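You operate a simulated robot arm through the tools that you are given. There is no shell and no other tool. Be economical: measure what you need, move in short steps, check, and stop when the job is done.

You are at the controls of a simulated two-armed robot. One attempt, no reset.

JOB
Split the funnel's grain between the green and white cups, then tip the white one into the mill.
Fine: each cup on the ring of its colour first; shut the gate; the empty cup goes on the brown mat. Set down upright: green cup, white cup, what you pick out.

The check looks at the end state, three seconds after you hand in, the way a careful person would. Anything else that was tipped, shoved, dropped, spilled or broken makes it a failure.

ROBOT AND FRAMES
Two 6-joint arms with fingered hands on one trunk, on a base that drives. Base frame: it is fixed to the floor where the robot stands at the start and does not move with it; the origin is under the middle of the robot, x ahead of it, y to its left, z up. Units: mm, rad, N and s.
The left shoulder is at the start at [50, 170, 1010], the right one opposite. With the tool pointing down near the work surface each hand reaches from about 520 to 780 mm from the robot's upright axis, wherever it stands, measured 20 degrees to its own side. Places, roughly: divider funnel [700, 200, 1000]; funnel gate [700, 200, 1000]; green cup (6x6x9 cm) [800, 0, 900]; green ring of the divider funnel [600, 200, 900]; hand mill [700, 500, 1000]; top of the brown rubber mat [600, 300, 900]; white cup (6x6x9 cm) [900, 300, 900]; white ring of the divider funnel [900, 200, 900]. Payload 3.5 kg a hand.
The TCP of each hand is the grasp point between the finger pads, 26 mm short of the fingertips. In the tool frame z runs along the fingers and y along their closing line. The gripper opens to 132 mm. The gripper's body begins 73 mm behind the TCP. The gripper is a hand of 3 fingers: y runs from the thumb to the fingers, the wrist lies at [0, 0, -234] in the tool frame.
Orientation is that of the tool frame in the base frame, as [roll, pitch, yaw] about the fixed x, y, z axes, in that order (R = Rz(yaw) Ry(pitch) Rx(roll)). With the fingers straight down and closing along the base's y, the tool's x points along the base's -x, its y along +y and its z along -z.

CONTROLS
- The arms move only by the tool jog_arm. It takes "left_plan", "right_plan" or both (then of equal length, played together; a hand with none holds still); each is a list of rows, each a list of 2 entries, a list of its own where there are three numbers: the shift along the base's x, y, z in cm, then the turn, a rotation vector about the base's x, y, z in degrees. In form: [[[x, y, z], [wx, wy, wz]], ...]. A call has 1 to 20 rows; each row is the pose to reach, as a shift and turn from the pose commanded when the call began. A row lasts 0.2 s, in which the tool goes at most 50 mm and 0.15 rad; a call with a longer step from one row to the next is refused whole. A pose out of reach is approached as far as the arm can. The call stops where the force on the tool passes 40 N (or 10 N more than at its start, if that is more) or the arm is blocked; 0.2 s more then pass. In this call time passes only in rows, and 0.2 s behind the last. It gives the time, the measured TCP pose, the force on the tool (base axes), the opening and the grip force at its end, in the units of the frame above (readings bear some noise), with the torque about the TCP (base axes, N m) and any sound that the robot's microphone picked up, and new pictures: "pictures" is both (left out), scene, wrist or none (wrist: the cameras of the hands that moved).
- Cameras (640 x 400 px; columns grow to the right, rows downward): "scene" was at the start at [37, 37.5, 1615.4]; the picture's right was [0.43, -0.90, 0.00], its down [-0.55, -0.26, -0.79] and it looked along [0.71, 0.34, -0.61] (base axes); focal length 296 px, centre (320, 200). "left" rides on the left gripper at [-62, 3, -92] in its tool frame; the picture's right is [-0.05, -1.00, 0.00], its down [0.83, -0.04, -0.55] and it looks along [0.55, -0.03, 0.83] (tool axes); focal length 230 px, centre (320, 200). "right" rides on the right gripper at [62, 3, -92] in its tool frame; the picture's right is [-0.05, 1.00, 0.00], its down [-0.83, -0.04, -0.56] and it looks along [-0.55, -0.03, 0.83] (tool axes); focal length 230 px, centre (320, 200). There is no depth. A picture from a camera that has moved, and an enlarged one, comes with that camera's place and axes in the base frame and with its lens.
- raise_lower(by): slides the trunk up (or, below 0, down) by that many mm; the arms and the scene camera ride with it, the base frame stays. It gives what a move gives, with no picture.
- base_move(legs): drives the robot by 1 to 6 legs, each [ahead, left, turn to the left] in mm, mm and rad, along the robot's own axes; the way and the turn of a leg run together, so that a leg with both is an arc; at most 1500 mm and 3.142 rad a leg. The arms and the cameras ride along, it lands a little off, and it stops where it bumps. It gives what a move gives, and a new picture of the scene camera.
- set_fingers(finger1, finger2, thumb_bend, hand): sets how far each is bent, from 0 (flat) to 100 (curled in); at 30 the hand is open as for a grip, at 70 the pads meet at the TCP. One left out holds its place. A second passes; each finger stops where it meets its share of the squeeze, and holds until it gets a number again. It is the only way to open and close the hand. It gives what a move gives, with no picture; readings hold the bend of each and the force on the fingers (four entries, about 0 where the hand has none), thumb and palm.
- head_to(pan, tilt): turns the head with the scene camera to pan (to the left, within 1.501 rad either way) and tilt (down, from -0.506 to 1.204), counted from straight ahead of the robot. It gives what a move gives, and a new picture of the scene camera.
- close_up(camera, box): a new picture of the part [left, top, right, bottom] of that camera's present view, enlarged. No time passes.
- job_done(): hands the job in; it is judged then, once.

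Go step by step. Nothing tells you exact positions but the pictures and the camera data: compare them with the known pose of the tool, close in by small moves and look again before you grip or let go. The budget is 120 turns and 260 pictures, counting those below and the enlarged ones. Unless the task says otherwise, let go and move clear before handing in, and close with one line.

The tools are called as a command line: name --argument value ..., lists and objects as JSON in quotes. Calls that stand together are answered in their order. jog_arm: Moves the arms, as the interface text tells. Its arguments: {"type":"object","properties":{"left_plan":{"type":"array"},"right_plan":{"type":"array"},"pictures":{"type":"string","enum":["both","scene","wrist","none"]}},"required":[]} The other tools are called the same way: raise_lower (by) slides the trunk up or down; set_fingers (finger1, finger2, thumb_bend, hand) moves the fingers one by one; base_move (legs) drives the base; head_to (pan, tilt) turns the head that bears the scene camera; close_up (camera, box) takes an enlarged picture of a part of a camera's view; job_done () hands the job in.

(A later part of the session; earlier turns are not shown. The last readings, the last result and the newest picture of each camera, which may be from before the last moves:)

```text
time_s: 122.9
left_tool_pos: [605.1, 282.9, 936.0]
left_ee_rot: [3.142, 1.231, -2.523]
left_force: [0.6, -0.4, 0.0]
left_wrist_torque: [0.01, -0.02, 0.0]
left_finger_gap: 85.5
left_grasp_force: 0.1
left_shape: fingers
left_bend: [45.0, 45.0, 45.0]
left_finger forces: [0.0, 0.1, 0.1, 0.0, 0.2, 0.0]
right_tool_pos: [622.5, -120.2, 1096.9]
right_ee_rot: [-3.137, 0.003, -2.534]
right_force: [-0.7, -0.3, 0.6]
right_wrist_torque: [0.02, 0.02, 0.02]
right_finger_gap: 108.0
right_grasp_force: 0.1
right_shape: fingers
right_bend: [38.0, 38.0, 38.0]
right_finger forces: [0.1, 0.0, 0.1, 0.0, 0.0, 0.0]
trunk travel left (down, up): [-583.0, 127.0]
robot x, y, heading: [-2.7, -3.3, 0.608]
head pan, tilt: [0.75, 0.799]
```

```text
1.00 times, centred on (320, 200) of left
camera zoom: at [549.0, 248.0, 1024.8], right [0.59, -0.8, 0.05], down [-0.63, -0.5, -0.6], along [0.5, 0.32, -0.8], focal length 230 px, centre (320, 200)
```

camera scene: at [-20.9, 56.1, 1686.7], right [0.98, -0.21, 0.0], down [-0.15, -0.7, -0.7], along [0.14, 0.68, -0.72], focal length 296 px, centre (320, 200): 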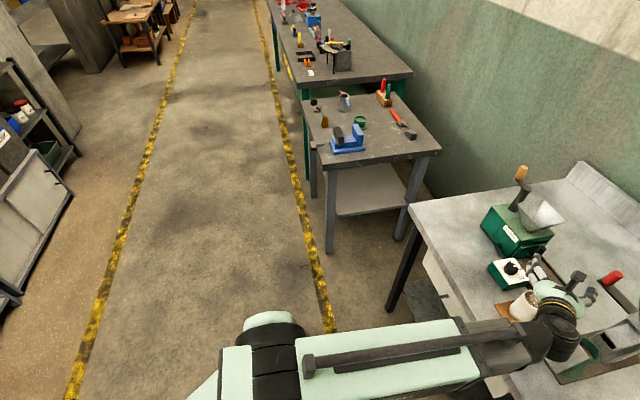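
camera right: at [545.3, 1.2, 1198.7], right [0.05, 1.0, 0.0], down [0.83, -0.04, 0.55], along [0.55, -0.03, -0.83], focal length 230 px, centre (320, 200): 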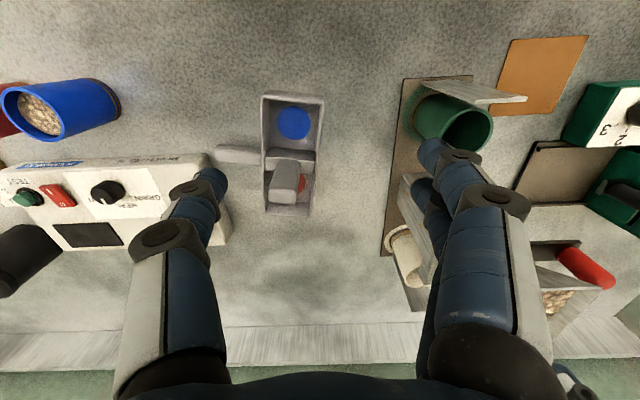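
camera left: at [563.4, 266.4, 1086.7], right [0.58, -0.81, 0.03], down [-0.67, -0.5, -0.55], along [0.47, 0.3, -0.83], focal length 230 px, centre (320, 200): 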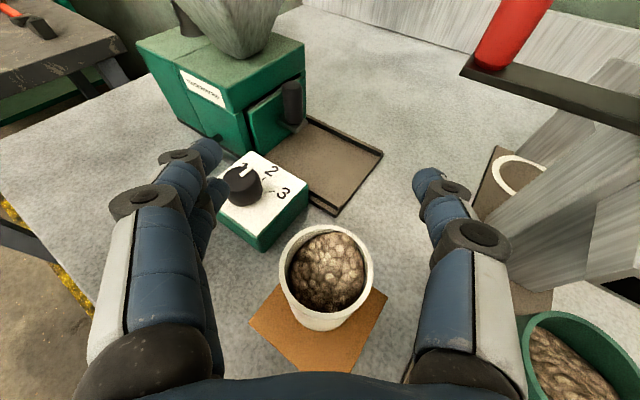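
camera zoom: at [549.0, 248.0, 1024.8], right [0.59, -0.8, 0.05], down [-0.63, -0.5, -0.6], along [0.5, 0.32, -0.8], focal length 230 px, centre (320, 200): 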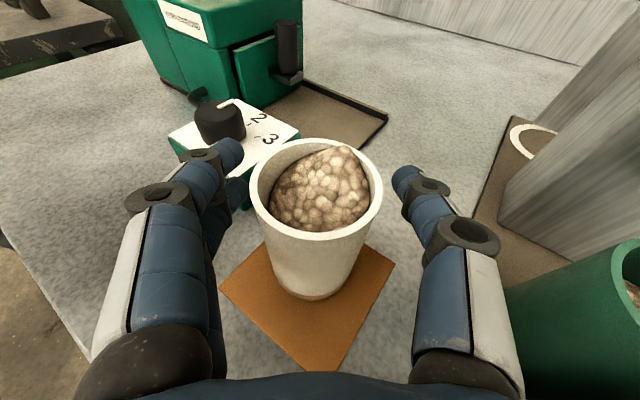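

set_fingers --hand "left" --finger1 47 --finger2 47 --thumb_bend 47

raise_lower --by -22

close_up --camera "left" --box '[0, 0, 640, 400]'

```text
time_s: 123.9
left_tool_pos: [604.7, 282.8, 935.4]
left_ee_rot: [-3.141, 1.231, -2.525]
left_force: [-0.5, 0.6, 0.0]
left_wrist_torque: [0.05, 0.01, 0.01]
left_finger_gap: 78.7
left_grasp_force: 0.0
left_shape: fingers
left_bend: [47.0, 47.0, 47.0]
left_finger forces: [0.0, 0.1, 0.1, 0.0, 0.1, 0.0]
right_tool_pos: [623.4, -119.1, 1096.3]
right_ee_rot: [-3.138, 0.004, -2.533]
right_force: [-0.3, 0.5, 0.6]
right_wrist_torque: [0.0, -0.01, 0.02]
right_finger_gap: 107.6
right_grasp_force: 0.0
right_shape: fingers
right_bend: [38.0, 38.0, 38.0]
right_finger forces: [0.1, 0.0, 0.0, 0.0, 0.0, 0.0]
trunk travel left (down, up): [-583.0, 127.0]
robot x, y, heading: [-4.9, 1.3, 0.61]
head pan, tilt: [0.75, 0.799]
```

```text
time_s: 124.6
left_tool_pos: [605.5, 282.8, 912.9]
left_ee_rot: [-3.14, 1.231, -2.524]
left_force: [-0.7, 0.7, 0.0]
left_wrist_torque: [0.01, -0.01, 0.02]
left_finger_gap: 78.7
left_grasp_force: 0.1
left_shape: fingers
left_bend: [47.0, 47.0, 47.0]
left_finger forces: [0.1, 0.1, 0.1, 0.0, 0.0, 0.1]
right_tool_pos: [622.9, -119.7, 1074.0]
right_ee_rot: [-3.136, 0.004, -2.532]
right_force: [-0.4, -0.6, -0.3]
right_wrist_torque: [0.06, -0.02, -0.01]
right_finger_gap: 107.8
right_grasp_force: 0.0
right_shape: fingers
right_bend: [38.0, 38.0, 38.0]
right_finger forces: [0.0, 0.0, 0.1, 0.0, 0.0, 0.0]
trunk travel left (down, up): [-561.0, 149.0]
robot x, y, heading: [-2.0, -1.5, 0.607]
head pan, tilt: [0.75, 0.799]
```

```text
1.00 times, centred on (320, 200) of left
camera zoom: at [549.0, 248.0, 1002.8], right [0.59, -0.8, 0.05], down [-0.63, -0.5, -0.6], along [0.5, 0.32, -0.8], focal length 230 px, centre (320, 200)
```

zoom: 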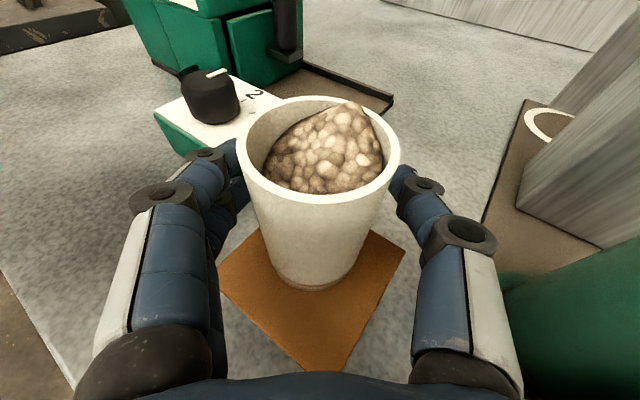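

Positioned. Close on the cup and lift it with the trunk.

set_fingers --hand "left" --finger1 72 --finger2 72 --thumb_bend 72

raise_lower --by 30

close_up --camera "left" --box '[0, 0, 640, 400]'

```text
time_s: 125.6
left_tool_pos: [605.5, 282.8, 913.0]
left_ee_rot: [-3.141, 1.23, -2.526]
left_force: [2.0, -0.3, 2.1]
left_wrist_torque: [0.04, 0.03, -0.04]
left_finger_gap: 33.7
left_grasp_force: 20.2
left_shape: fingers
left_bend: [64.0, 59.0, 65.0]
left_finger forces: [10.8, 9.3, 0.1, 0.0, 20.3, 0.0]
right_tool_pos: [622.2, -118.8, 1075.1]
right_ee_rot: [-3.137, 0.005, -2.534]
right_force: [0.2, 0.1, -0.5]
right_wrist_torque: [0.01, -0.05, 0.0]
right_finger_gap: 107.7
right_grasp_force: 0.1
right_shape: fingers
right_bend: [38.0, 38.0, 38.0]
right_finger forces: [0.1, 0.0, 0.0, 0.0, 0.0, 0.0]
trunk travel left (down, up): [-561.0, 149.0]
robot x, y, heading: [-3.6, -1.5, 0.609]
head pan, tilt: [0.75, 0.799]
```

```text
time_s: 126.3
left_tool_pos: [605.1, 283.5, 943.2]
left_ee_rot: [-3.141, 1.232, -2.526]
left_force: [-0.8, 0.3, -1.5]
left_wrist_torque: [-0.01, -0.01, 0.0]
left_finger_gap: 33.4
left_grasp_force: 19.7
left_shape: fingers
left_bend: [65.0, 59.0, 65.0]
left_finger forces: [10.2, 9.7, 0.0, 0.1, 19.5, 0.0]
right_tool_pos: [622.7, -119.9, 1103.5]
right_ee_rot: [-3.137, 0.002, -2.533]
right_force: [-0.6, -0.3, -0.6]
right_wrist_torque: [0.03, 0.01, 0.01]
right_finger_gap: 108.1
right_grasp_force: 0.1
right_shape: fingers
right_bend: [38.0, 38.0, 38.0]
right_finger forces: [0.1, 0.0, 0.0, 0.1, 0.1, 0.0]
trunk travel left (down, up): [-591.0, 119.0]
robot x, y, heading: [-5.7, -0.0, 0.612]
head pan, tilt: [0.75, 0.799]
```

```text
1.00 times, centred on (320, 200) of left
camera zoom: at [549.1, 248.0, 1032.5], right [0.59, -0.8, 0.05], down [-0.63, -0.5, -0.6], along [0.5, 0.32, -0.8], focal length 230 px, centre (320, 200)
```

zoom: 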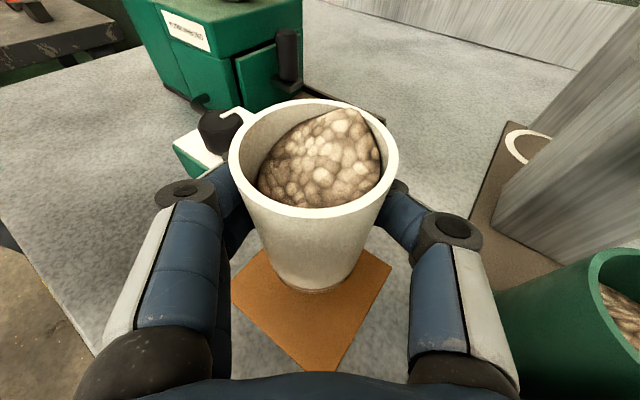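

The cup is held firmly. Raise the trunk further and take fresh sightings of the mill hopper.

raise_lower --by 117

head_to --pan -0.05 --tilt 0.75

close_up --camera "left" --box '[100, 0, 400, 200]'

```text
time_s: 127.8
left_tool_pos: [606.1, 283.4, 1060.6]
left_ee_rot: [-3.141, 1.23, -2.526]
left_force: [-0.1, -0.2, -1.1]
left_wrist_torque: [-0.01, -0.03, 0.04]
left_finger_gap: 33.6
left_grasp_force: 19.8
left_shape: fingers
left_bend: [65.0, 59.0, 65.0]
left_finger forces: [10.3, 9.6, 0.0, 0.0, 19.5, 0.0]
right_tool_pos: [621.9, -120.7, 1221.1]
right_ee_rot: [-3.138, 0.004, -2.533]
right_force: [0.5, 0.3, 0.3]
right_wrist_torque: [-0.03, 0.0, 0.01]
right_finger_gap: 107.7
right_grasp_force: 0.0
right_shape: fingers
right_bend: [38.0, 38.0, 38.0]
right_finger forces: [0.0, 0.1, 0.1, 0.1, 0.0, 0.0]
trunk travel left (down, up): [-708.0, 2.0]
robot x, y, heading: [-7.3, -0.5, 0.612]
head pan, tilt: [0.75, 0.799]
```

```text
time_s: 128.9
left_tool_pos: [605.3, 283.4, 1060.7]
left_ee_rot: [-3.141, 1.232, -2.526]
left_force: [0.4, -0.5, -1.2]
left_wrist_torque: [0.02, -0.06, -0.03]
left_finger_gap: 33.3
left_grasp_force: 20.0
left_shape: fingers
left_bend: [65.0, 59.0, 65.0]
left_finger forces: [10.2, 9.6, 0.0, 0.0, 19.5, 0.0]
right_tool_pos: [623.2, -117.9, 1220.2]
right_ee_rot: [-3.138, 0.005, -2.534]
right_force: [-0.2, -0.1, 0.8]
right_wrist_torque: [0.02, 0.03, -0.04]
right_finger_gap: 107.9
right_grasp_force: 0.0
right_shape: fingers
right_bend: [38.0, 38.0, 38.0]
right_finger forces: [0.0, 0.1, 0.0, 0.0, 0.0, 0.1]
trunk travel left (down, up): [-708.0, 2.0]
robot x, y, heading: [-6.0, -1.3, 0.612]
head pan, tilt: [-0.051, 0.75]
camera scene: at [32.5, 21.3, 1690.6], right [0.53, -0.85, 0.0], down [-0.58, -0.36, -0.73], along [0.62, 0.39, -0.68], focal length 296 px, centre (320, 200)
```

scene: 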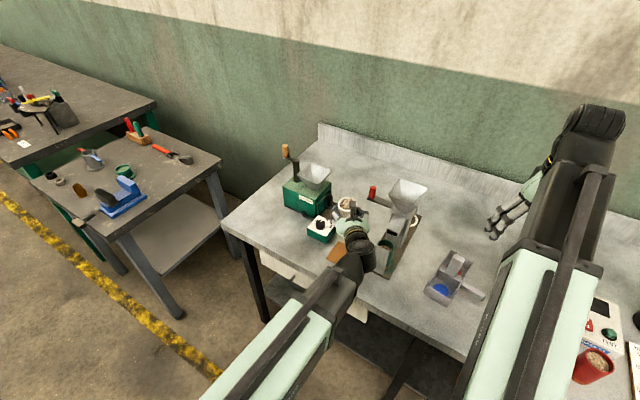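

```text
2.00 times, centred on (250, 100) of left
camera zoom: at [549.1, 248.0, 1149.7], right [0.59, -0.8, 0.05], down [-0.63, -0.5, -0.6], along [0.5, 0.32, -0.8], focal length 460 px, centre (460, 400)
```

zoom: 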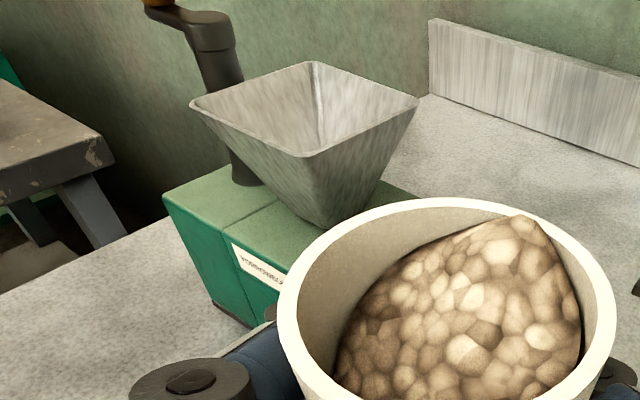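

My earlier hopper estimate doesn't fit this new sighting, so I'm taking another enlarged view for better triangulation.

close_up --camera "scene" --box '[270, 130, 390, 250]'

close_up --camera "right" --box '[0, 0, 640, 400]'

```text
3.33 times, centred on (330, 190) of scene
camera zoom: at [32.5, 21.3, 1690.6], right [0.53, -0.85, 0.0], down [-0.58, -0.36, -0.73], along [0.62, 0.39, -0.68], focal length 987 px, centre (287, 233)
```

zoom: 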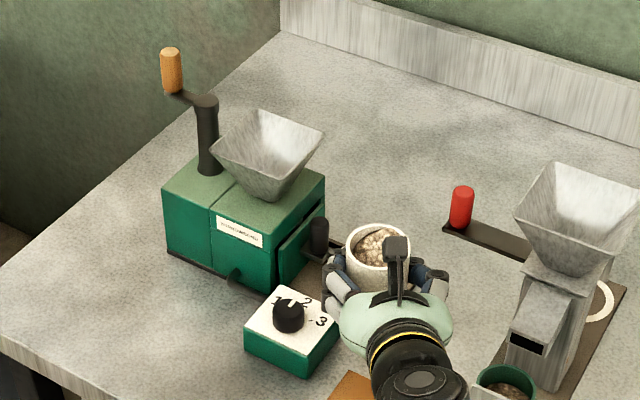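

```text
1.00 times, centred on (320, 200) of right
camera zoom: at [570.6, -153.5, 1313.9], right [-0.53, 0.85, 0.0], down [0.7, 0.44, 0.56], along [0.48, 0.29, -0.83], focal length 230 px, centre (320, 200)
```

zoom: 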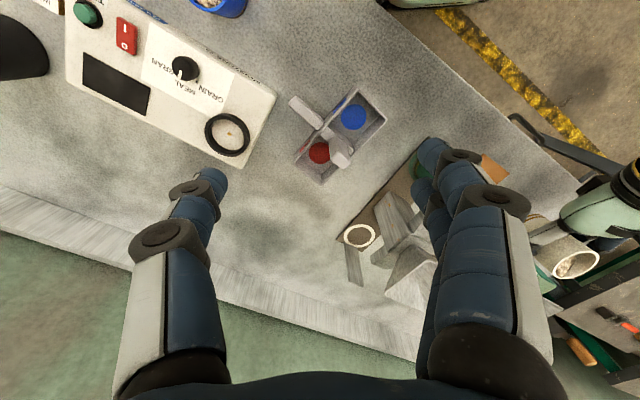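

Sightings put the hopper mouth nearer (730,472), z≈1045. I'll move to a staging point short of it, well above, for a steep and reliable look.

jog_arm --left_plan '[[[0, 0, 3], [0, 0, 0]], [[1, 1, 6], [0, 0, 0]], [[3, 3, 8.5], [0, 0, 0]], [[5, 5.5, 9], [0, 0, 0]], [[7, 8, 9], [0, 0, 0]], [[8.5, 9.7, 9], [0, 0, 0]]]'

```text
time_s: 130.3
left_tool_pos: [690.3, 381.3, 1151.0]
left_ee_rot: [-3.14, 1.229, -2.523]
left_force: [-0.9, 0.1, -1.4]
left_wrist_torque: [0.01, 0.0, 0.02]
left_finger_gap: 33.2
left_grasp_force: 19.3
left_shape: fingers
left_bend: [65.0, 59.0, 65.0]
left_finger forces: [10.2, 9.5, 0.1, 0.1, 19.2, 0.0]
right_tool_pos: [623.6, -119.1, 1221.4]
right_ee_rot: [-3.139, 0.003, -2.532]
right_force: [0.2, -0.1, -0.4]
right_wrist_torque: [-0.01, 0.02, 0.01]
right_finger_gap: 107.8
right_grasp_force: 0.1
right_shape: fingers
right_bend: [38.0, 38.0, 38.0]
right_finger forces: [0.0, 0.0, 0.1, 0.1, 0.1, 0.0]
trunk travel left (down, up): [-708.0, 2.0]
robot x, y, heading: [-2.9, -1.1, 0.608]
head pan, tilt: [-0.051, 0.75]
camera scene: at [32.7, 21.6, 1690.6], right [0.53, -0.85, 0.0], down [-0.58, -0.36, -0.73], along [0.62, 0.39, -0.68], focal length 296 px, centre (320, 200)
camera left: at [634.1, 345.5, 1239.1], right [0.59, -0.8, 0.05], down [-0.63, -0.5, -0.6], along [0.5, 0.32, -0.8], focal length 230 px, centre (320, 200)
```

scene: 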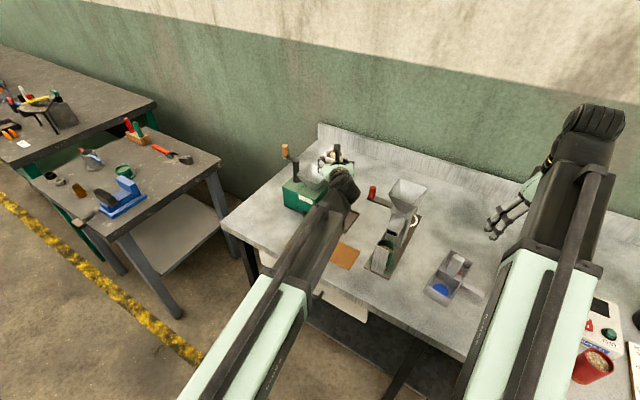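
left: 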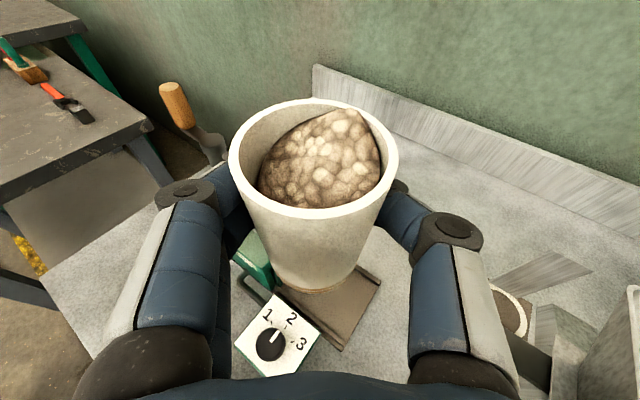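

The cup hides the hopper from here. Step sideways to the right so the camera sees past it.

jog_arm --left_plan '[[[0, -4, 0], [0, 0, 0]], [[0, -8, 0], [0, 0, 0]], [[0, -11.5, 0], [0, 0, 0]]]' --pictures "none"

close_up --camera "left" --box '[80, 60, 320, 220]'

```text
time_s: 131.1
left_tool_pos: [690.3, 264.3, 1150.2]
left_ee_rot: [3.139, 1.231, -2.524]
left_force: [-0.6, -0.7, -2.1]
left_wrist_torque: [0.02, -0.01, -0.01]
left_finger_gap: 33.1
left_grasp_force: 19.1
left_shape: fingers
left_bend: [65.0, 59.0, 66.0]
left_finger forces: [10.1, 9.4, 0.0, 0.1, 19.1, 0.0]
right_tool_pos: [622.4, -120.1, 1220.5]
right_ee_rot: [-3.138, 0.004, -2.533]
right_force: [-0.3, -1.0, -0.8]
right_wrist_torque: [-0.01, -0.03, 0.0]
right_finger_gap: 107.9
right_grasp_force: 0.0
right_shape: fingers
right_bend: [38.0, 38.0, 38.0]
right_finger forces: [0.0, 0.0, 0.0, 0.0, 0.0, 0.0]
trunk travel left (down, up): [-708.0, 2.0]
robot x, y, heading: [-5.8, -0.5, 0.613]
head pan, tilt: [-0.051, 0.75]
```

```text
2.50 times, centred on (200, 140) of left
camera zoom: at [634.1, 229.4, 1239.1], right [0.59, -0.8, 0.05], down [-0.63, -0.5, -0.6], along [0.5, 0.32, -0.8], focal length 575 px, centre (620, 350)
```

zoom: 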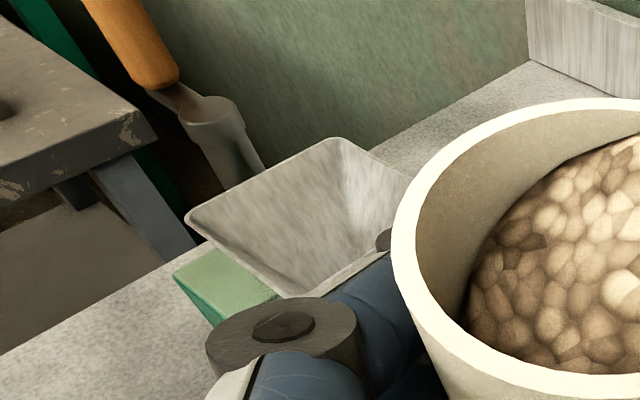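

Combining all sightings, the hopper mouth centre is ≈(743,490), z≈1032, ±42 mm. I'll move the cup to the pre-pour place beside/above it and check.

jog_arm --left_plan '[[[1.5, 3, 0], [0, 0, 0]], [[3, 6.3, 0], [0, 0, 0]], [[4.5, 9.6, 0], [0, 0, 0]], [[6, 12.8, -0.5], [0, 0, 0]], [[7.5, 16, -1.5], [0, 0, 0]], [[8.5, 18.1, -2.5], [0, 0, 0]]]'

close_up --camera "scene" --box '[270, 120, 390, 240]'

```text
time_s: 132.5
left_tool_pos: [775.1, 446.3, 1125.9]
left_ee_rot: [3.141, 1.231, -2.522]
left_force: [-0.2, 1.0, -1.6]
left_wrist_torque: [-0.01, 0.01, 0.0]
left_finger_gap: 33.1
left_grasp_force: 19.4
left_shape: fingers
left_bend: [65.0, 59.0, 66.0]
left_finger forces: [9.8, 9.2, 0.1, 0.0, 18.9, 0.0]
right_tool_pos: [622.9, -119.5, 1222.2]
right_ee_rot: [-3.139, 0.004, -2.531]
right_force: [0.1, 0.0, -1.3]
right_wrist_torque: [0.0, -0.03, 0.01]
right_finger_gap: 107.7
right_grasp_force: 0.0
right_shape: fingers
right_bend: [38.0, 38.0, 38.0]
right_finger forces: [0.0, 0.1, 0.0, 0.1, 0.1, 0.0]
trunk travel left (down, up): [-708.0, 2.0]
robot x, y, heading: [-3.4, -0.4, 0.61]
head pan, tilt: [-0.051, 0.75]
camera scene: at [32.7, 21.6, 1690.6], right [0.53, -0.85, 0.0], down [-0.58, -0.36, -0.73], along [0.62, 0.39, -0.68], focal length 296 px, centre (320, 200)
camera left: at [719.5, 410.6, 1214.9], right [0.59, -0.8, 0.05], down [-0.63, -0.5, -0.6], along [0.51, 0.32, -0.8], focal length 230 px, centre (320, 200)
```

scene: 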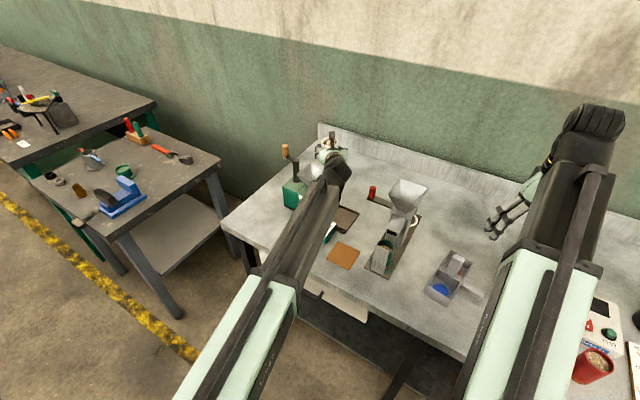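
left: 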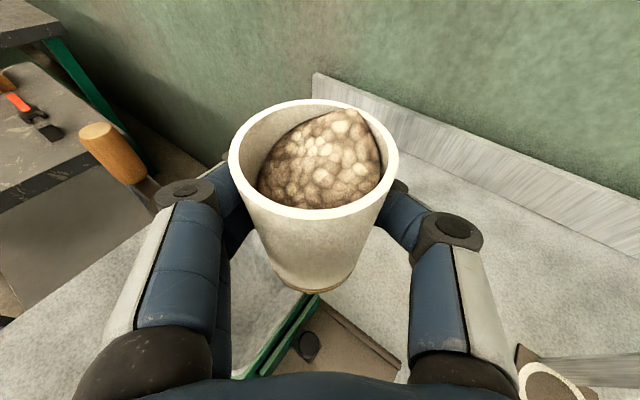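

```text
3.33 times, centred on (330, 180) of scene
camera zoom: at [32.7, 21.6, 1690.6], right [0.53, -0.85, 0.0], down [-0.58, -0.36, -0.73], along [0.62, 0.39, -0.68], focal length 987 px, centre (287, 267)
```

zoom: 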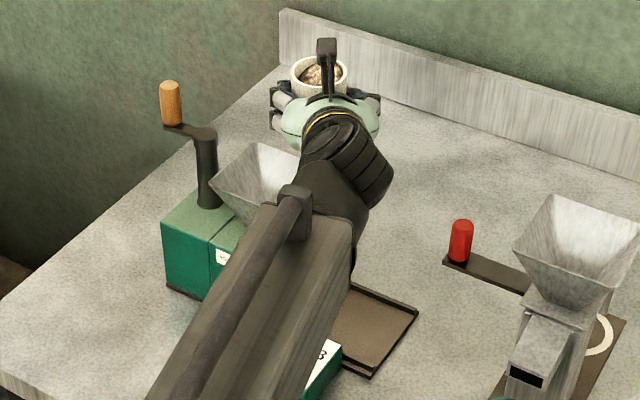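

Cross-check with this view puts the hopper centre at ≈(740,486), consistent. Begin tipping: first to about 45°, then look.

jog_arm --left_plan '[[[-0.5, -0.7, -0.8], [-6.2, -4.4, 0]], [[-0.5, -0.7, -0.8], [-12.4, -8.8, 0]], [[-0.5, -0.7, -0.8], [-18.6, -13.2, 0]], [[-0.5, -0.7, -0.8], [-24.8, -17.6, 0]], [[-0.5, -0.7, -0.8], [-31, -22, 0]], [[-0.5, -0.7, -0.8], [-36.8, -26, 0]]]'

close_up --camera "scene" --box '[280, 120, 380, 220]'

```text
time_s: 133.9
left_tool_pos: [771.0, 438.1, 1117.4]
left_ee_rot: [-1.893, 0.727, -1.419]
left_force: [0.6, 0.3, -1.5]
left_wrist_torque: [0.01, -0.03, -0.04]
left_finger_gap: 33.0
left_grasp_force: 19.1
left_shape: fingers
left_bend: [65.0, 59.0, 66.0]
left_finger forces: [10.2, 9.3, 0.0, 0.0, 18.2, 0.1]
right_tool_pos: [622.9, -119.4, 1221.4]
right_ee_rot: [-3.139, 0.003, -2.533]
right_force: [-0.5, 0.2, -0.2]
right_wrist_torque: [-0.02, 0.02, 0.0]
right_finger_gap: 107.9
right_grasp_force: 0.0
right_shape: fingers
right_bend: [38.0, 38.0, 38.0]
right_finger forces: [0.0, 0.0, 0.0, 0.1, 0.0, 0.0]
trunk travel left (down, up): [-708.0, 2.0]
robot x, y, heading: [-0.9, 1.8, 0.612]
head pan, tilt: [-0.051, 0.75]
camera scene: at [32.6, 21.4, 1690.6], right [0.53, -0.85, 0.0], down [-0.58, -0.36, -0.73], along [0.62, 0.39, -0.68], focal length 296 px, centre (320, 200)
camera left: at [678.2, 454.7, 1178.4], right [0.4, -0.54, 0.74], down [-0.39, -0.83, -0.39], along [0.83, -0.13, -0.55], focal length 230 px, centre (320, 200)
```

scene: 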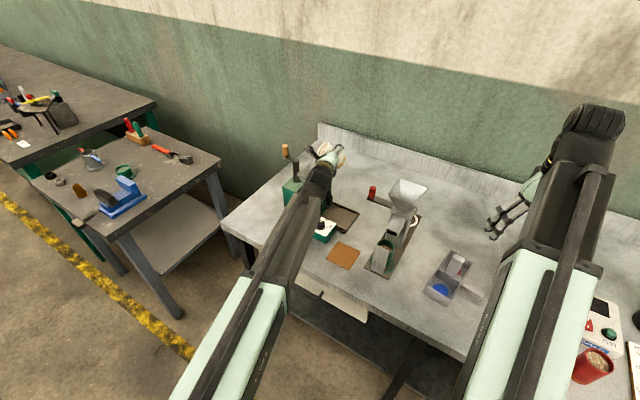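
left: 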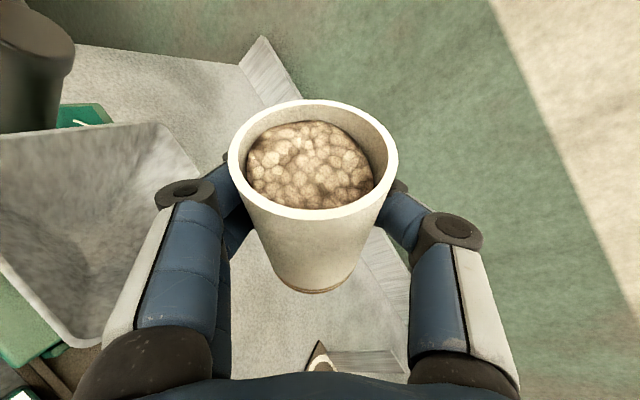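

```text
4.00 times, centred on (330, 170) of scene
camera zoom: at [32.6, 21.4, 1690.6], right [0.53, -0.85, 0.0], down [-0.58, -0.36, -0.73], along [0.62, 0.39, -0.68], focal length 1185 px, centre (280, 320)
```

zoom: 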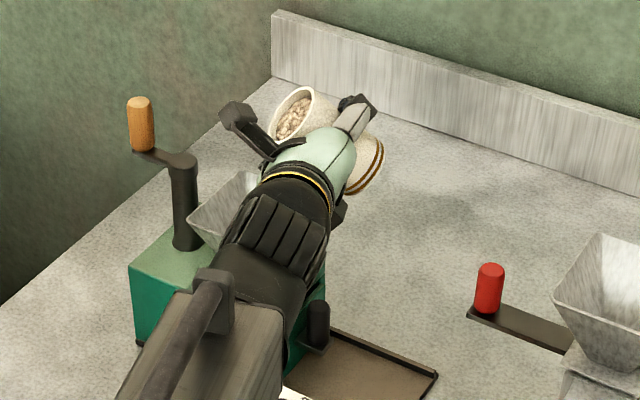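

The wrist camera now sees the hopper corners at (780,532) and (692,448), which fixes its centre at (736,490). Good. Continue tipping slowly to about 77°.

jog_arm --left_plan '[[[0, 0.2, 0], [-3.3, -2.3, 0]], [[0, 0.4, 0], [-6.5, -4.6, 0]], [[0, 0.4, 0], [-9.8, -6.9, 0]], [[0, 0.4, 0], [-13.1, -9.2, 0]], [[-0.1, 0.5, 0], [-16.3, -11.5, 0]], [[-0.2, 0.5, 0], [-19.6, -13.8, 0]], [[-0.3, 0.6, 0], [-22.9, -16.2, 0]], [[-0.3, 0.6, 0], [-26.1, -18.5, 0]]]'

close_up --camera "scene" --box '[280, 120, 380, 220]'

```text
time_s: 135.7
left_tool_pos: [767.8, 442.9, 1115.7]
left_ee_rot: [-1.671, 0.26, -1.318]
left_force: [0.3, 1.1, -0.3]
left_wrist_torque: [0.0, -0.02, 0.0]
left_finger_gap: 32.8
left_grasp_force: 19.0
left_shape: fingers
left_bend: [65.0, 59.0, 66.0]
left_finger forces: [10.2, 9.0, 0.0, 0.0, 18.0, 0.0]
left hand out of reach, approached as far as the arm can: row 6, 7
right_tool_pos: [622.1, -119.4, 1221.0]
right_ee_rot: [-3.138, 0.003, -2.533]
right_force: [0.2, 0.6, 0.2]
right_wrist_torque: [-0.03, -0.02, 0.02]
right_finger_gap: 108.0
right_grasp_force: 0.0
right_shape: fingers
right_bend: [38.0, 38.0, 38.0]
right_finger forces: [0.0, 0.1, 0.1, 0.0, 0.0, 0.0]
trunk travel left (down, up): [-708.0, 2.0]
robot x, y, heading: [-2.0, -1.9, 0.61]
head pan, tilt: [-0.051, 0.75]
camera scene: at [32.6, 21.4, 1690.6], right [0.53, -0.85, 0.0], down [-0.58, -0.36, -0.73], along [0.62, 0.39, -0.68], focal length 296 px, centre (320, 200)
camera left: at [664.3, 477.0, 1138.3], right [0.15, -0.17, 0.97], down [-0.32, -0.94, -0.12], along [0.93, -0.3, -0.2], focal length 230 px, centre (320, 200)
```

scene: 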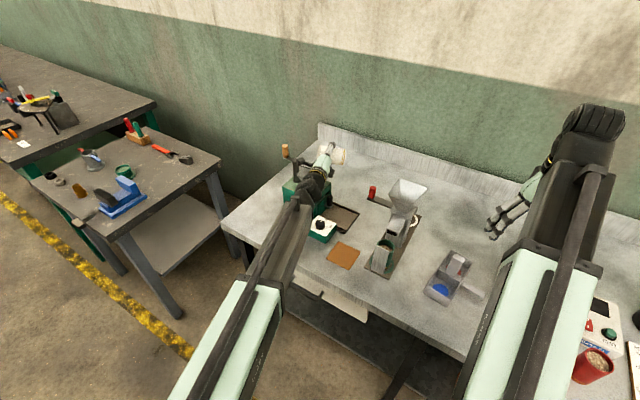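
left: 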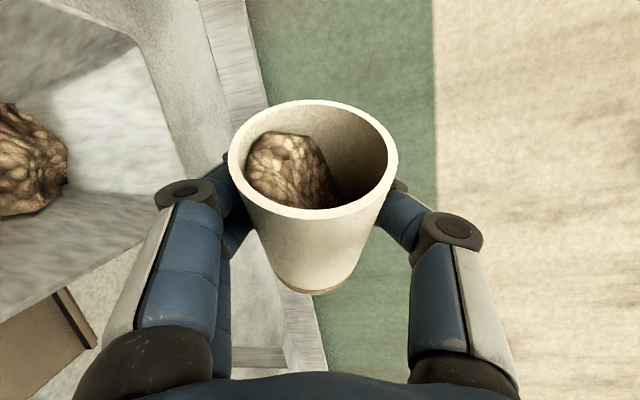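

```text
4.00 times, centred on (330, 170) of scene
camera zoom: at [32.6, 21.4, 1690.6], right [0.53, -0.85, 0.0], down [-0.58, -0.36, -0.73], along [0.62, 0.39, -0.68], focal length 1185 px, centre (280, 320)
```

zoom: 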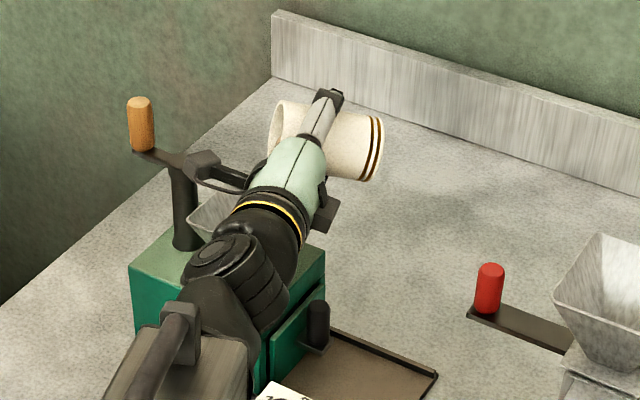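

Grain is landing well inside the hopper. Continue tipping to about 105°.

jog_arm --left_plan '[[[-0.1, 0.1, 0.1], [-3.3, -2.3, 0]], [[-0.2, 0.3, 0.2], [-6.5, -4.6, 0]], [[-0.3, 0.5, 0.2], [-9.8, -6.9, 0]], [[-0.4, 0.7, 0.2], [-13.1, -9.2, 0]], [[-0.5, 0.9, 0.2], [-16.3, -11.5, 0]], [[-0.7, 1.1, 0.2], [-19.6, -13.8, 0]], [[-0.8, 1.2, 0.2], [-22.9, -16.2, 0]]]'

close_up --camera "scene" --box '[280, 120, 380, 220]'

```text
time_s: 137.3
left_tool_pos: [759.3, 457.4, 1119.6]
left_ee_rot: [-1.483, -0.249, -1.311]
left_force: [0.2, -0.1, -0.1]
left_wrist_torque: [0.05, -0.01, 0.02]
left_finger_gap: 32.8
left_grasp_force: 19.0
left_shape: fingers
left_bend: [65.0, 59.0, 66.0]
left_finger forces: [10.0, 9.0, 0.0, 0.0, 18.4, 0.0]
right_tool_pos: [621.9, -121.2, 1221.3]
right_ee_rot: [-3.138, 0.003, -2.534]
right_force: [0.3, 0.1, -0.1]
right_wrist_torque: [0.03, 0.02, 0.01]
right_finger_gap: 107.6
right_grasp_force: 0.0
right_shape: fingers
right_bend: [38.0, 38.0, 38.0]
right_finger forces: [0.0, 0.1, 0.1, 0.1, 0.0, 0.0]
trunk travel left (down, up): [-708.0, 2.0]
robot x, y, heading: [-2.0, -0.4, 0.606]
head pan, tilt: [-0.051, 0.75]
camera scene: at [32.5, 21.3, 1690.6], right [0.53, -0.85, 0.0], down [-0.58, -0.36, -0.73], along [0.62, 0.39, -0.68], focal length 296 px, centre (320, 200)
camera left: at [655.6, 489.6, 1093.8], right [-0.16, 0.26, 0.95], down [-0.33, -0.92, 0.2], along [0.93, -0.28, 0.24], focal length 230 px, centre (320, 200)
```

scene: 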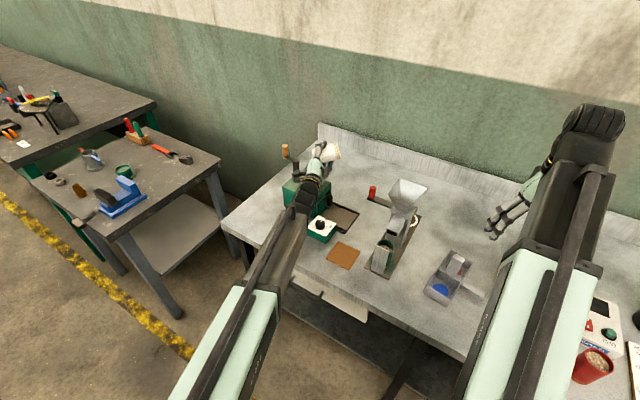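
left: 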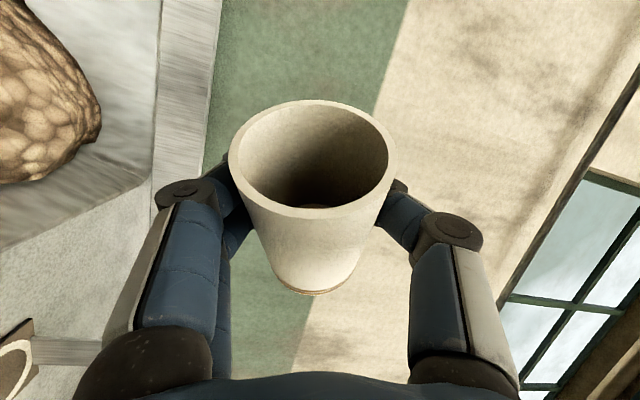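

```text
4.00 times, centred on (330, 170) of scene
camera zoom: at [32.5, 21.3, 1690.6], right [0.53, -0.85, 0.0], down [-0.58, -0.36, -0.73], along [0.62, 0.39, -0.68], focal length 1185 px, centre (280, 320)
```

zoom: 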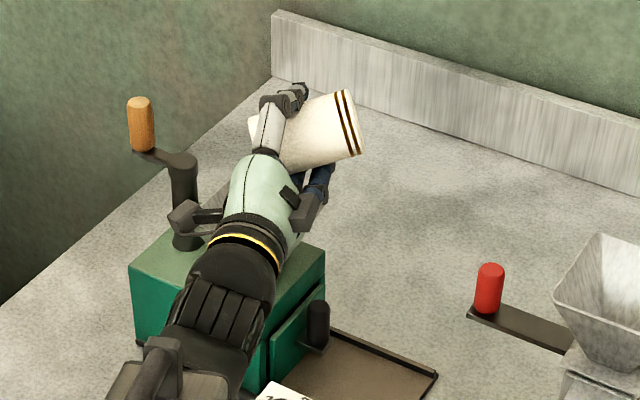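

The cup looks empty. Check inside and tip a little further to shake out any remainder.

jog_arm --left_plan '[[[-0.2, 0.3, 0.2], [-3.3, -2.3, 0]], [[-0.3, 0.5, 0.3], [-6.5, -4.6, 0]], [[-0.4, 0.6, 0.3], [-9.8, -6.9, 0]], [[-0.4, 0.6, 0.3], [-9.8, -6.9, 0]], [[-0.4, 0.6, 0.3], [-9.8, -6.9, 0]]]' --pictures "none"

close_up --camera "left" --box '[0, 0, 420, 260]'

```text
time_s: 138.5
left_tool_pos: [751.3, 474.7, 1125.7]
left_ee_rot: [-1.41, -0.442, -1.351]
left_force: [0.0, 0.5, -1.1]
left_wrist_torque: [0.02, -0.01, 0.03]
left_finger_gap: 32.6
left_grasp_force: 18.9
left_shape: fingers
left_bend: [65.0, 59.0, 66.0]
left_finger forces: [10.0, 9.0, 0.0, 0.1, 18.4, 0.0]
left hand out of reach, approached as far as the arm can: row 2, 3, 4, 5
right_tool_pos: [622.9, -119.7, 1221.8]
right_ee_rot: [-3.137, 0.003, -2.532]
right_force: [0.4, -0.1, -0.6]
right_wrist_torque: [0.02, -0.01, 0.01]
right_finger_gap: 107.6
right_grasp_force: 0.1
right_shape: fingers
right_bend: [38.0, 38.0, 38.0]
right_finger forces: [0.1, 0.0, 0.1, 0.0, 0.0, 0.0]
trunk travel left (down, up): [-708.0, 2.0]
robot x, y, heading: [-5.6, 1.2, 0.609]
head pan, tilt: [-0.051, 0.75]
```

```text
1.52 times, centred on (210, 130) of left
camera zoom: at [652.1, 503.2, 1083.4], right [-0.26, 0.42, 0.87], down [-0.37, -0.87, 0.31], along [0.89, -0.24, 0.38], focal length 351 px, centre (488, 307)
```

zoom: 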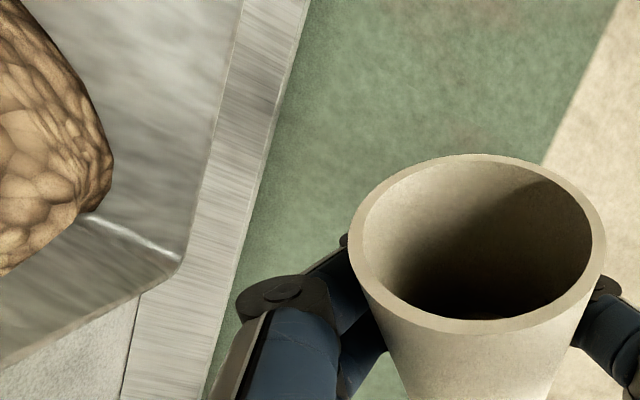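

The cup is empty. Turn it upright again along the reverse way, a bit higher.

jog_arm --left_plan '[[[0.2, -0.4, 0.5], [6.5, 4.6, 0]], [[0.4, -0.8, 1], [13.1, 9.2, 0]], [[0.7, -1.2, 1.5], [19.6, 13.8, 0]], [[1, -1.6, 1.5], [26.1, 18.5, 0]], [[1.2, -2, 1.5], [32.7, 23.1, 0]], [[1.4, -2.4, 1.5], [39.2, 27.7, 0]], [[1.6, -2.8, 1.5], [45.8, 32.3, 0]], [[1.8, -3.2, 1.5], [52.3, 36.9, 0]], [[1.9, -3.6, 1.5], [58.8, 41.5, 0]], [[1.9, -3.6, 1.5], [65.4, 46.2, 0]], [[1.9, -3.6, 1.5], [71.9, 50.8, 0]], [[1.9, -3.6, 1.5], [78.4, 55.4, 0]], [[1.9, -3.6, 1.5], [85, 60, 0]], [[1.9, -3.6, 1.5], [91.5, 64.6, 0]]]'

```text
time_s: 141.5
left_tool_pos: [770.7, 438.8, 1140.6]
left_ee_rot: [-2.886, 1.219, -2.286]
left_force: [0.8, 0.2, -0.7]
left_wrist_torque: [0.01, 0.01, -0.01]
left_finger_gap: 32.0
left_grasp_force: 18.3
left_shape: fingers
left_bend: [66.0, 59.0, 66.0]
left_finger forces: [9.0, 9.0, 0.0, 0.0, 18.2, 0.0]
left hand out of reach, approached as far as the arm can: row 6, 7
right_tool_pos: [622.9, -120.2, 1221.3]
right_ee_rot: [-3.138, 0.004, -2.531]
right_force: [0.2, 1.2, -0.9]
right_wrist_torque: [-0.01, 0.03, 0.0]
right_finger_gap: 107.8
right_grasp_force: 0.0
right_shape: fingers
right_bend: [38.0, 38.0, 38.0]
right_finger forces: [0.0, 0.0, 0.0, 0.1, 0.0, 0.0]
trunk travel left (down, up): [-708.0, 2.0]
robot x, y, heading: [-4.2, 0.8, 0.613]
head pan, tilt: [-0.051, 0.75]
camera scene: at [32.6, 21.1, 1690.6], right [0.53, -0.85, 0.0], down [-0.58, -0.36, -0.73], along [0.62, 0.39, -0.68], focal length 296 px, centre (320, 200)
camera left: at [709.8, 410.1, 1229.1], right [0.59, -0.8, 0.14], down [-0.6, -0.54, -0.59], along [0.55, 0.27, -0.79], focal length 230 px, centre (320, 200)
```

scene: 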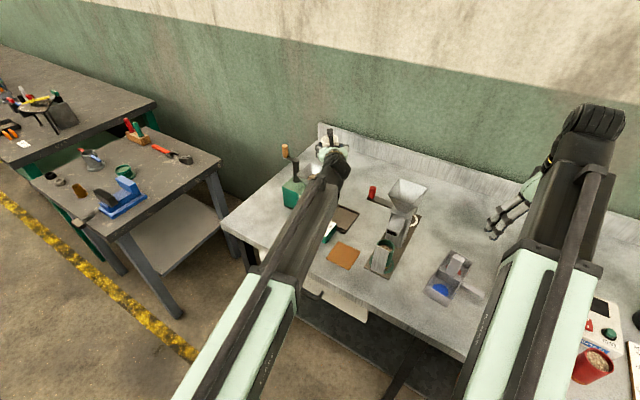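
left: 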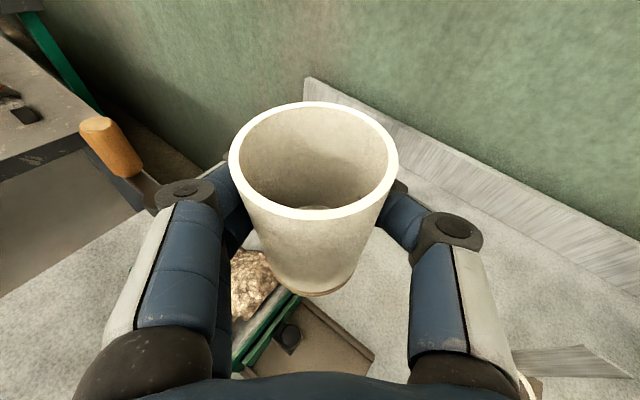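

Residual 5° lean to correct; then carry the empty cup back toward the mat.

jog_arm --left_plan '[[[-1, -0.8, 0.8], [2, 1.4, 0]], [[-3, -2.4, 1], [4.1, 2.8, 0.1]], [[-5.5, -4.2, 1], [4.1, 2.8, 0.1]], [[-8, -5.8, 1], [4.1, 2.8, 0.1]], [[-10, -8, 0.5], [4.1, 2.8, 0.1]], [[-12, -10.5, 0], [4.1, 2.8, 0.1]], [[-14, -13, -2], [4.1, 2.8, 0.1]], [[-15.5, -14.5, -4], [4.1, 2.8, 0.1]], [[-16.5, -15.6, -6], [4.1, 2.8, 0.1]], [[-16.5, -15.6, -7.9], [4.1, 2.8, 0.1]]]'

close_up --camera "scene" --box '[270, 130, 430, 290]'

```text
time_s: 143.7
left_tool_pos: [605.7, 283.3, 1061.9]
left_ee_rot: [-3.137, 1.233, -2.519]
left_force: [-0.9, -0.5, -0.4]
left_wrist_torque: [-0.01, 0.01, -0.01]
left_finger_gap: 31.7
left_grasp_force: 17.5
left_shape: fingers
left_bend: [66.0, 59.0, 66.0]
left_finger forces: [8.9, 8.9, 0.1, 0.0, 17.9, 0.0]
right_tool_pos: [622.4, -119.5, 1221.3]
right_ee_rot: [-3.139, 0.004, -2.531]
right_force: [-0.2, -0.4, -0.1]
right_wrist_torque: [-0.02, 0.01, 0.02]
right_finger_gap: 107.8
right_grasp_force: 0.0
right_shape: fingers
right_bend: [38.0, 38.0, 38.0]
right_finger forces: [0.1, 0.0, 0.1, 0.0, 0.0, 0.0]
trunk travel left (down, up): [-708.0, 2.0]
robot x, y, heading: [-6.4, 2.3, 0.608]
head pan, tilt: [-0.051, 0.75]
camera scene: at [32.6, 21.4, 1690.6], right [0.53, -0.85, 0.0], down [-0.58, -0.36, -0.73], along [0.62, 0.39, -0.68], focal length 296 px, centre (320, 200)
camera left: at [548.2, 248.3, 1150.3], right [0.59, -0.8, 0.05], down [-0.63, -0.5, -0.6], along [0.51, 0.32, -0.8], focal length 230 px, centre (320, 200)
```

scene: 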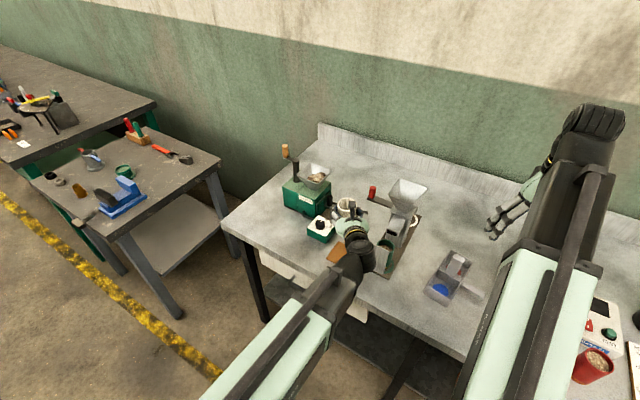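
left: 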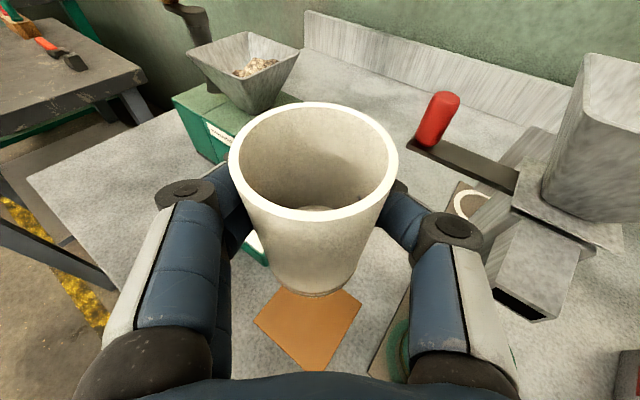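

```text
2.50 times, centred on (350, 210) of scene
camera zoom: at [32.6, 21.4, 1690.6], right [0.53, -0.85, 0.0], down [-0.58, -0.36, -0.73], along [0.62, 0.39, -0.68], focal length 740 px, centre (245, 175)
```

zoom: 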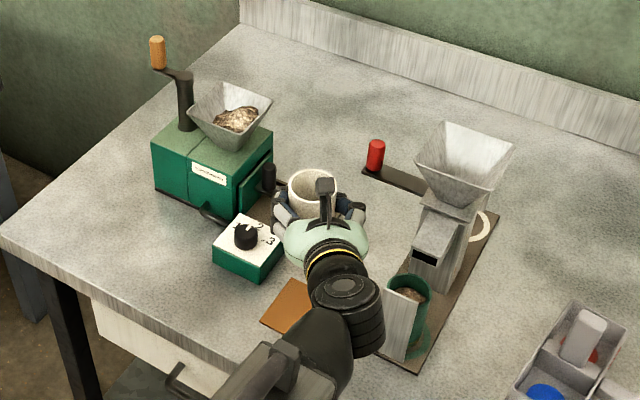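

All the grain is in the mill, with no spill visible. Lower the cup to the mat with the trunk.

raise_lower --by -140

close_up --camera "left" --box '[120, 80, 520, 380]'

```text
time_s: 145.4
left_tool_pos: [604.6, 283.3, 920.9]
left_ee_rot: [-3.138, 1.232, -2.519]
left_force: [-0.7, 0.5, -0.7]
left_wrist_torque: [-0.02, 0.05, -0.01]
left_finger_gap: 31.6
left_grasp_force: 17.7
left_shape: fingers
left_bend: [66.0, 59.0, 66.0]
left_finger forces: [8.9, 9.0, 0.1, 0.1, 18.0, 0.0]
right_tool_pos: [623.1, -120.1, 1082.1]
right_ee_rot: [-3.139, 0.005, -2.533]
right_force: [-0.3, 0.1, -0.2]
right_wrist_torque: [-0.03, 0.01, 0.02]
right_finger_gap: 107.8
right_grasp_force: 0.0
right_shape: fingers
right_bend: [38.0, 38.0, 38.0]
right_finger forces: [0.1, 0.1, 0.0, 0.1, 0.0, 0.0]
trunk travel left (down, up): [-568.0, 142.0]
robot x, y, heading: [-6.3, 4.5, 0.612]
head pan, tilt: [-0.051, 0.75]
```

```text
1.33 times, centred on (320, 230) of left
camera zoom: at [548.1, 248.5, 1010.8], right [0.59, -0.8, 0.05], down [-0.63, -0.5, -0.6], along [0.51, 0.32, -0.8], focal length 307 px, centre (320, 160)
```

zoom: 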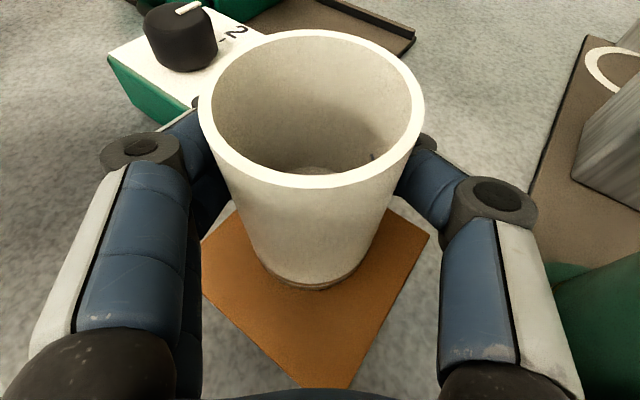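

raise_lower --by -6

raise_lower --by -2

close_up --camera "left" --box '[220, 80, 420, 320]'

```text
time_s: 145.9
left_tool_pos: [603.9, 283.9, 916.2]
left_ee_rot: [-3.136, 1.234, -2.519]
left_force: [-0.2, 0.5, -0.8]
left_wrist_torque: [-0.01, -0.01, -0.01]
left_finger_gap: 31.9
left_grasp_force: 17.7
left_shape: fingers
left_bend: [66.0, 59.0, 66.0]
left_finger forces: [8.9, 8.9, 0.0, 0.1, 18.0, 0.0]
right_tool_pos: [623.5, -119.1, 1075.4]
right_ee_rot: [-3.136, 0.004, -2.533]
right_force: [-0.7, -1.0, -0.7]
right_wrist_torque: [0.0, 0.03, 0.0]
right_finger_gap: 107.9
right_grasp_force: 0.1
right_shape: fingers
right_bend: [38.0, 38.0, 38.0]
right_finger forces: [0.1, 0.0, 0.0, 0.0, 0.1, 0.1]
trunk travel left (down, up): [-562.0, 148.0]
robot x, y, heading: [-1.6, 0.9, 0.612]
head pan, tilt: [-0.051, 0.75]
```

```text
time_s: 146.5
left_tool_pos: [605.4, 282.8, 915.0]
left_ee_rot: [-3.135, 1.235, -2.518]
left_force: [1.6, 1.0, 2.6]
left_wrist_torque: [0.04, 0.01, -0.01]
left_finger_gap: 31.7
left_grasp_force: 18.4
left_shape: fingers
left_bend: [66.0, 59.0, 66.0]
left_finger forces: [9.7, 8.9, 0.0, 0.0, 18.6, 0.0]
right_tool_pos: [622.1, -120.2, 1074.4]
right_ee_rot: [-3.138, 0.004, -2.533]
right_force: [-0.3, -0.1, 0.2]
right_wrist_torque: [0.01, 0.01, 0.01]
right_finger_gap: 107.6
right_grasp_force: 0.1
right_shape: fingers
right_bend: [38.0, 38.0, 38.0]
right_finger forces: [0.1, 0.0, 0.1, 0.0, 0.0, 0.0]
trunk travel left (down, up): [-560.0, 150.0]
robot x, y, heading: [-4.6, 6.1, 0.609]
head pan, tilt: [-0.051, 0.75]
```

```text
1.67 times, centred on (320, 200) of left
camera zoom: at [548.2, 248.4, 1003.2], right [0.59, -0.8, 0.05], down [-0.63, -0.5, -0.6], along [0.51, 0.32, -0.8], focal length 384 px, centre (320, 200)
```

zoom: 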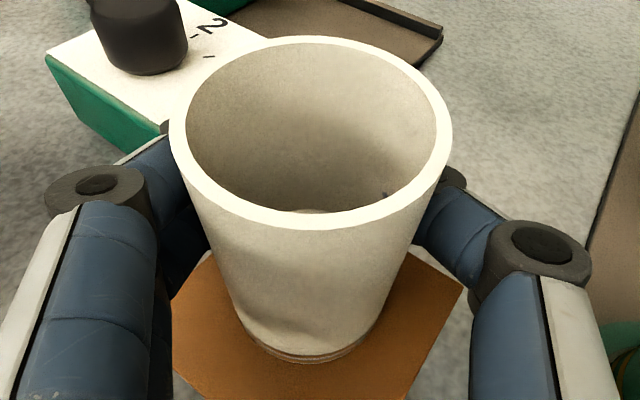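

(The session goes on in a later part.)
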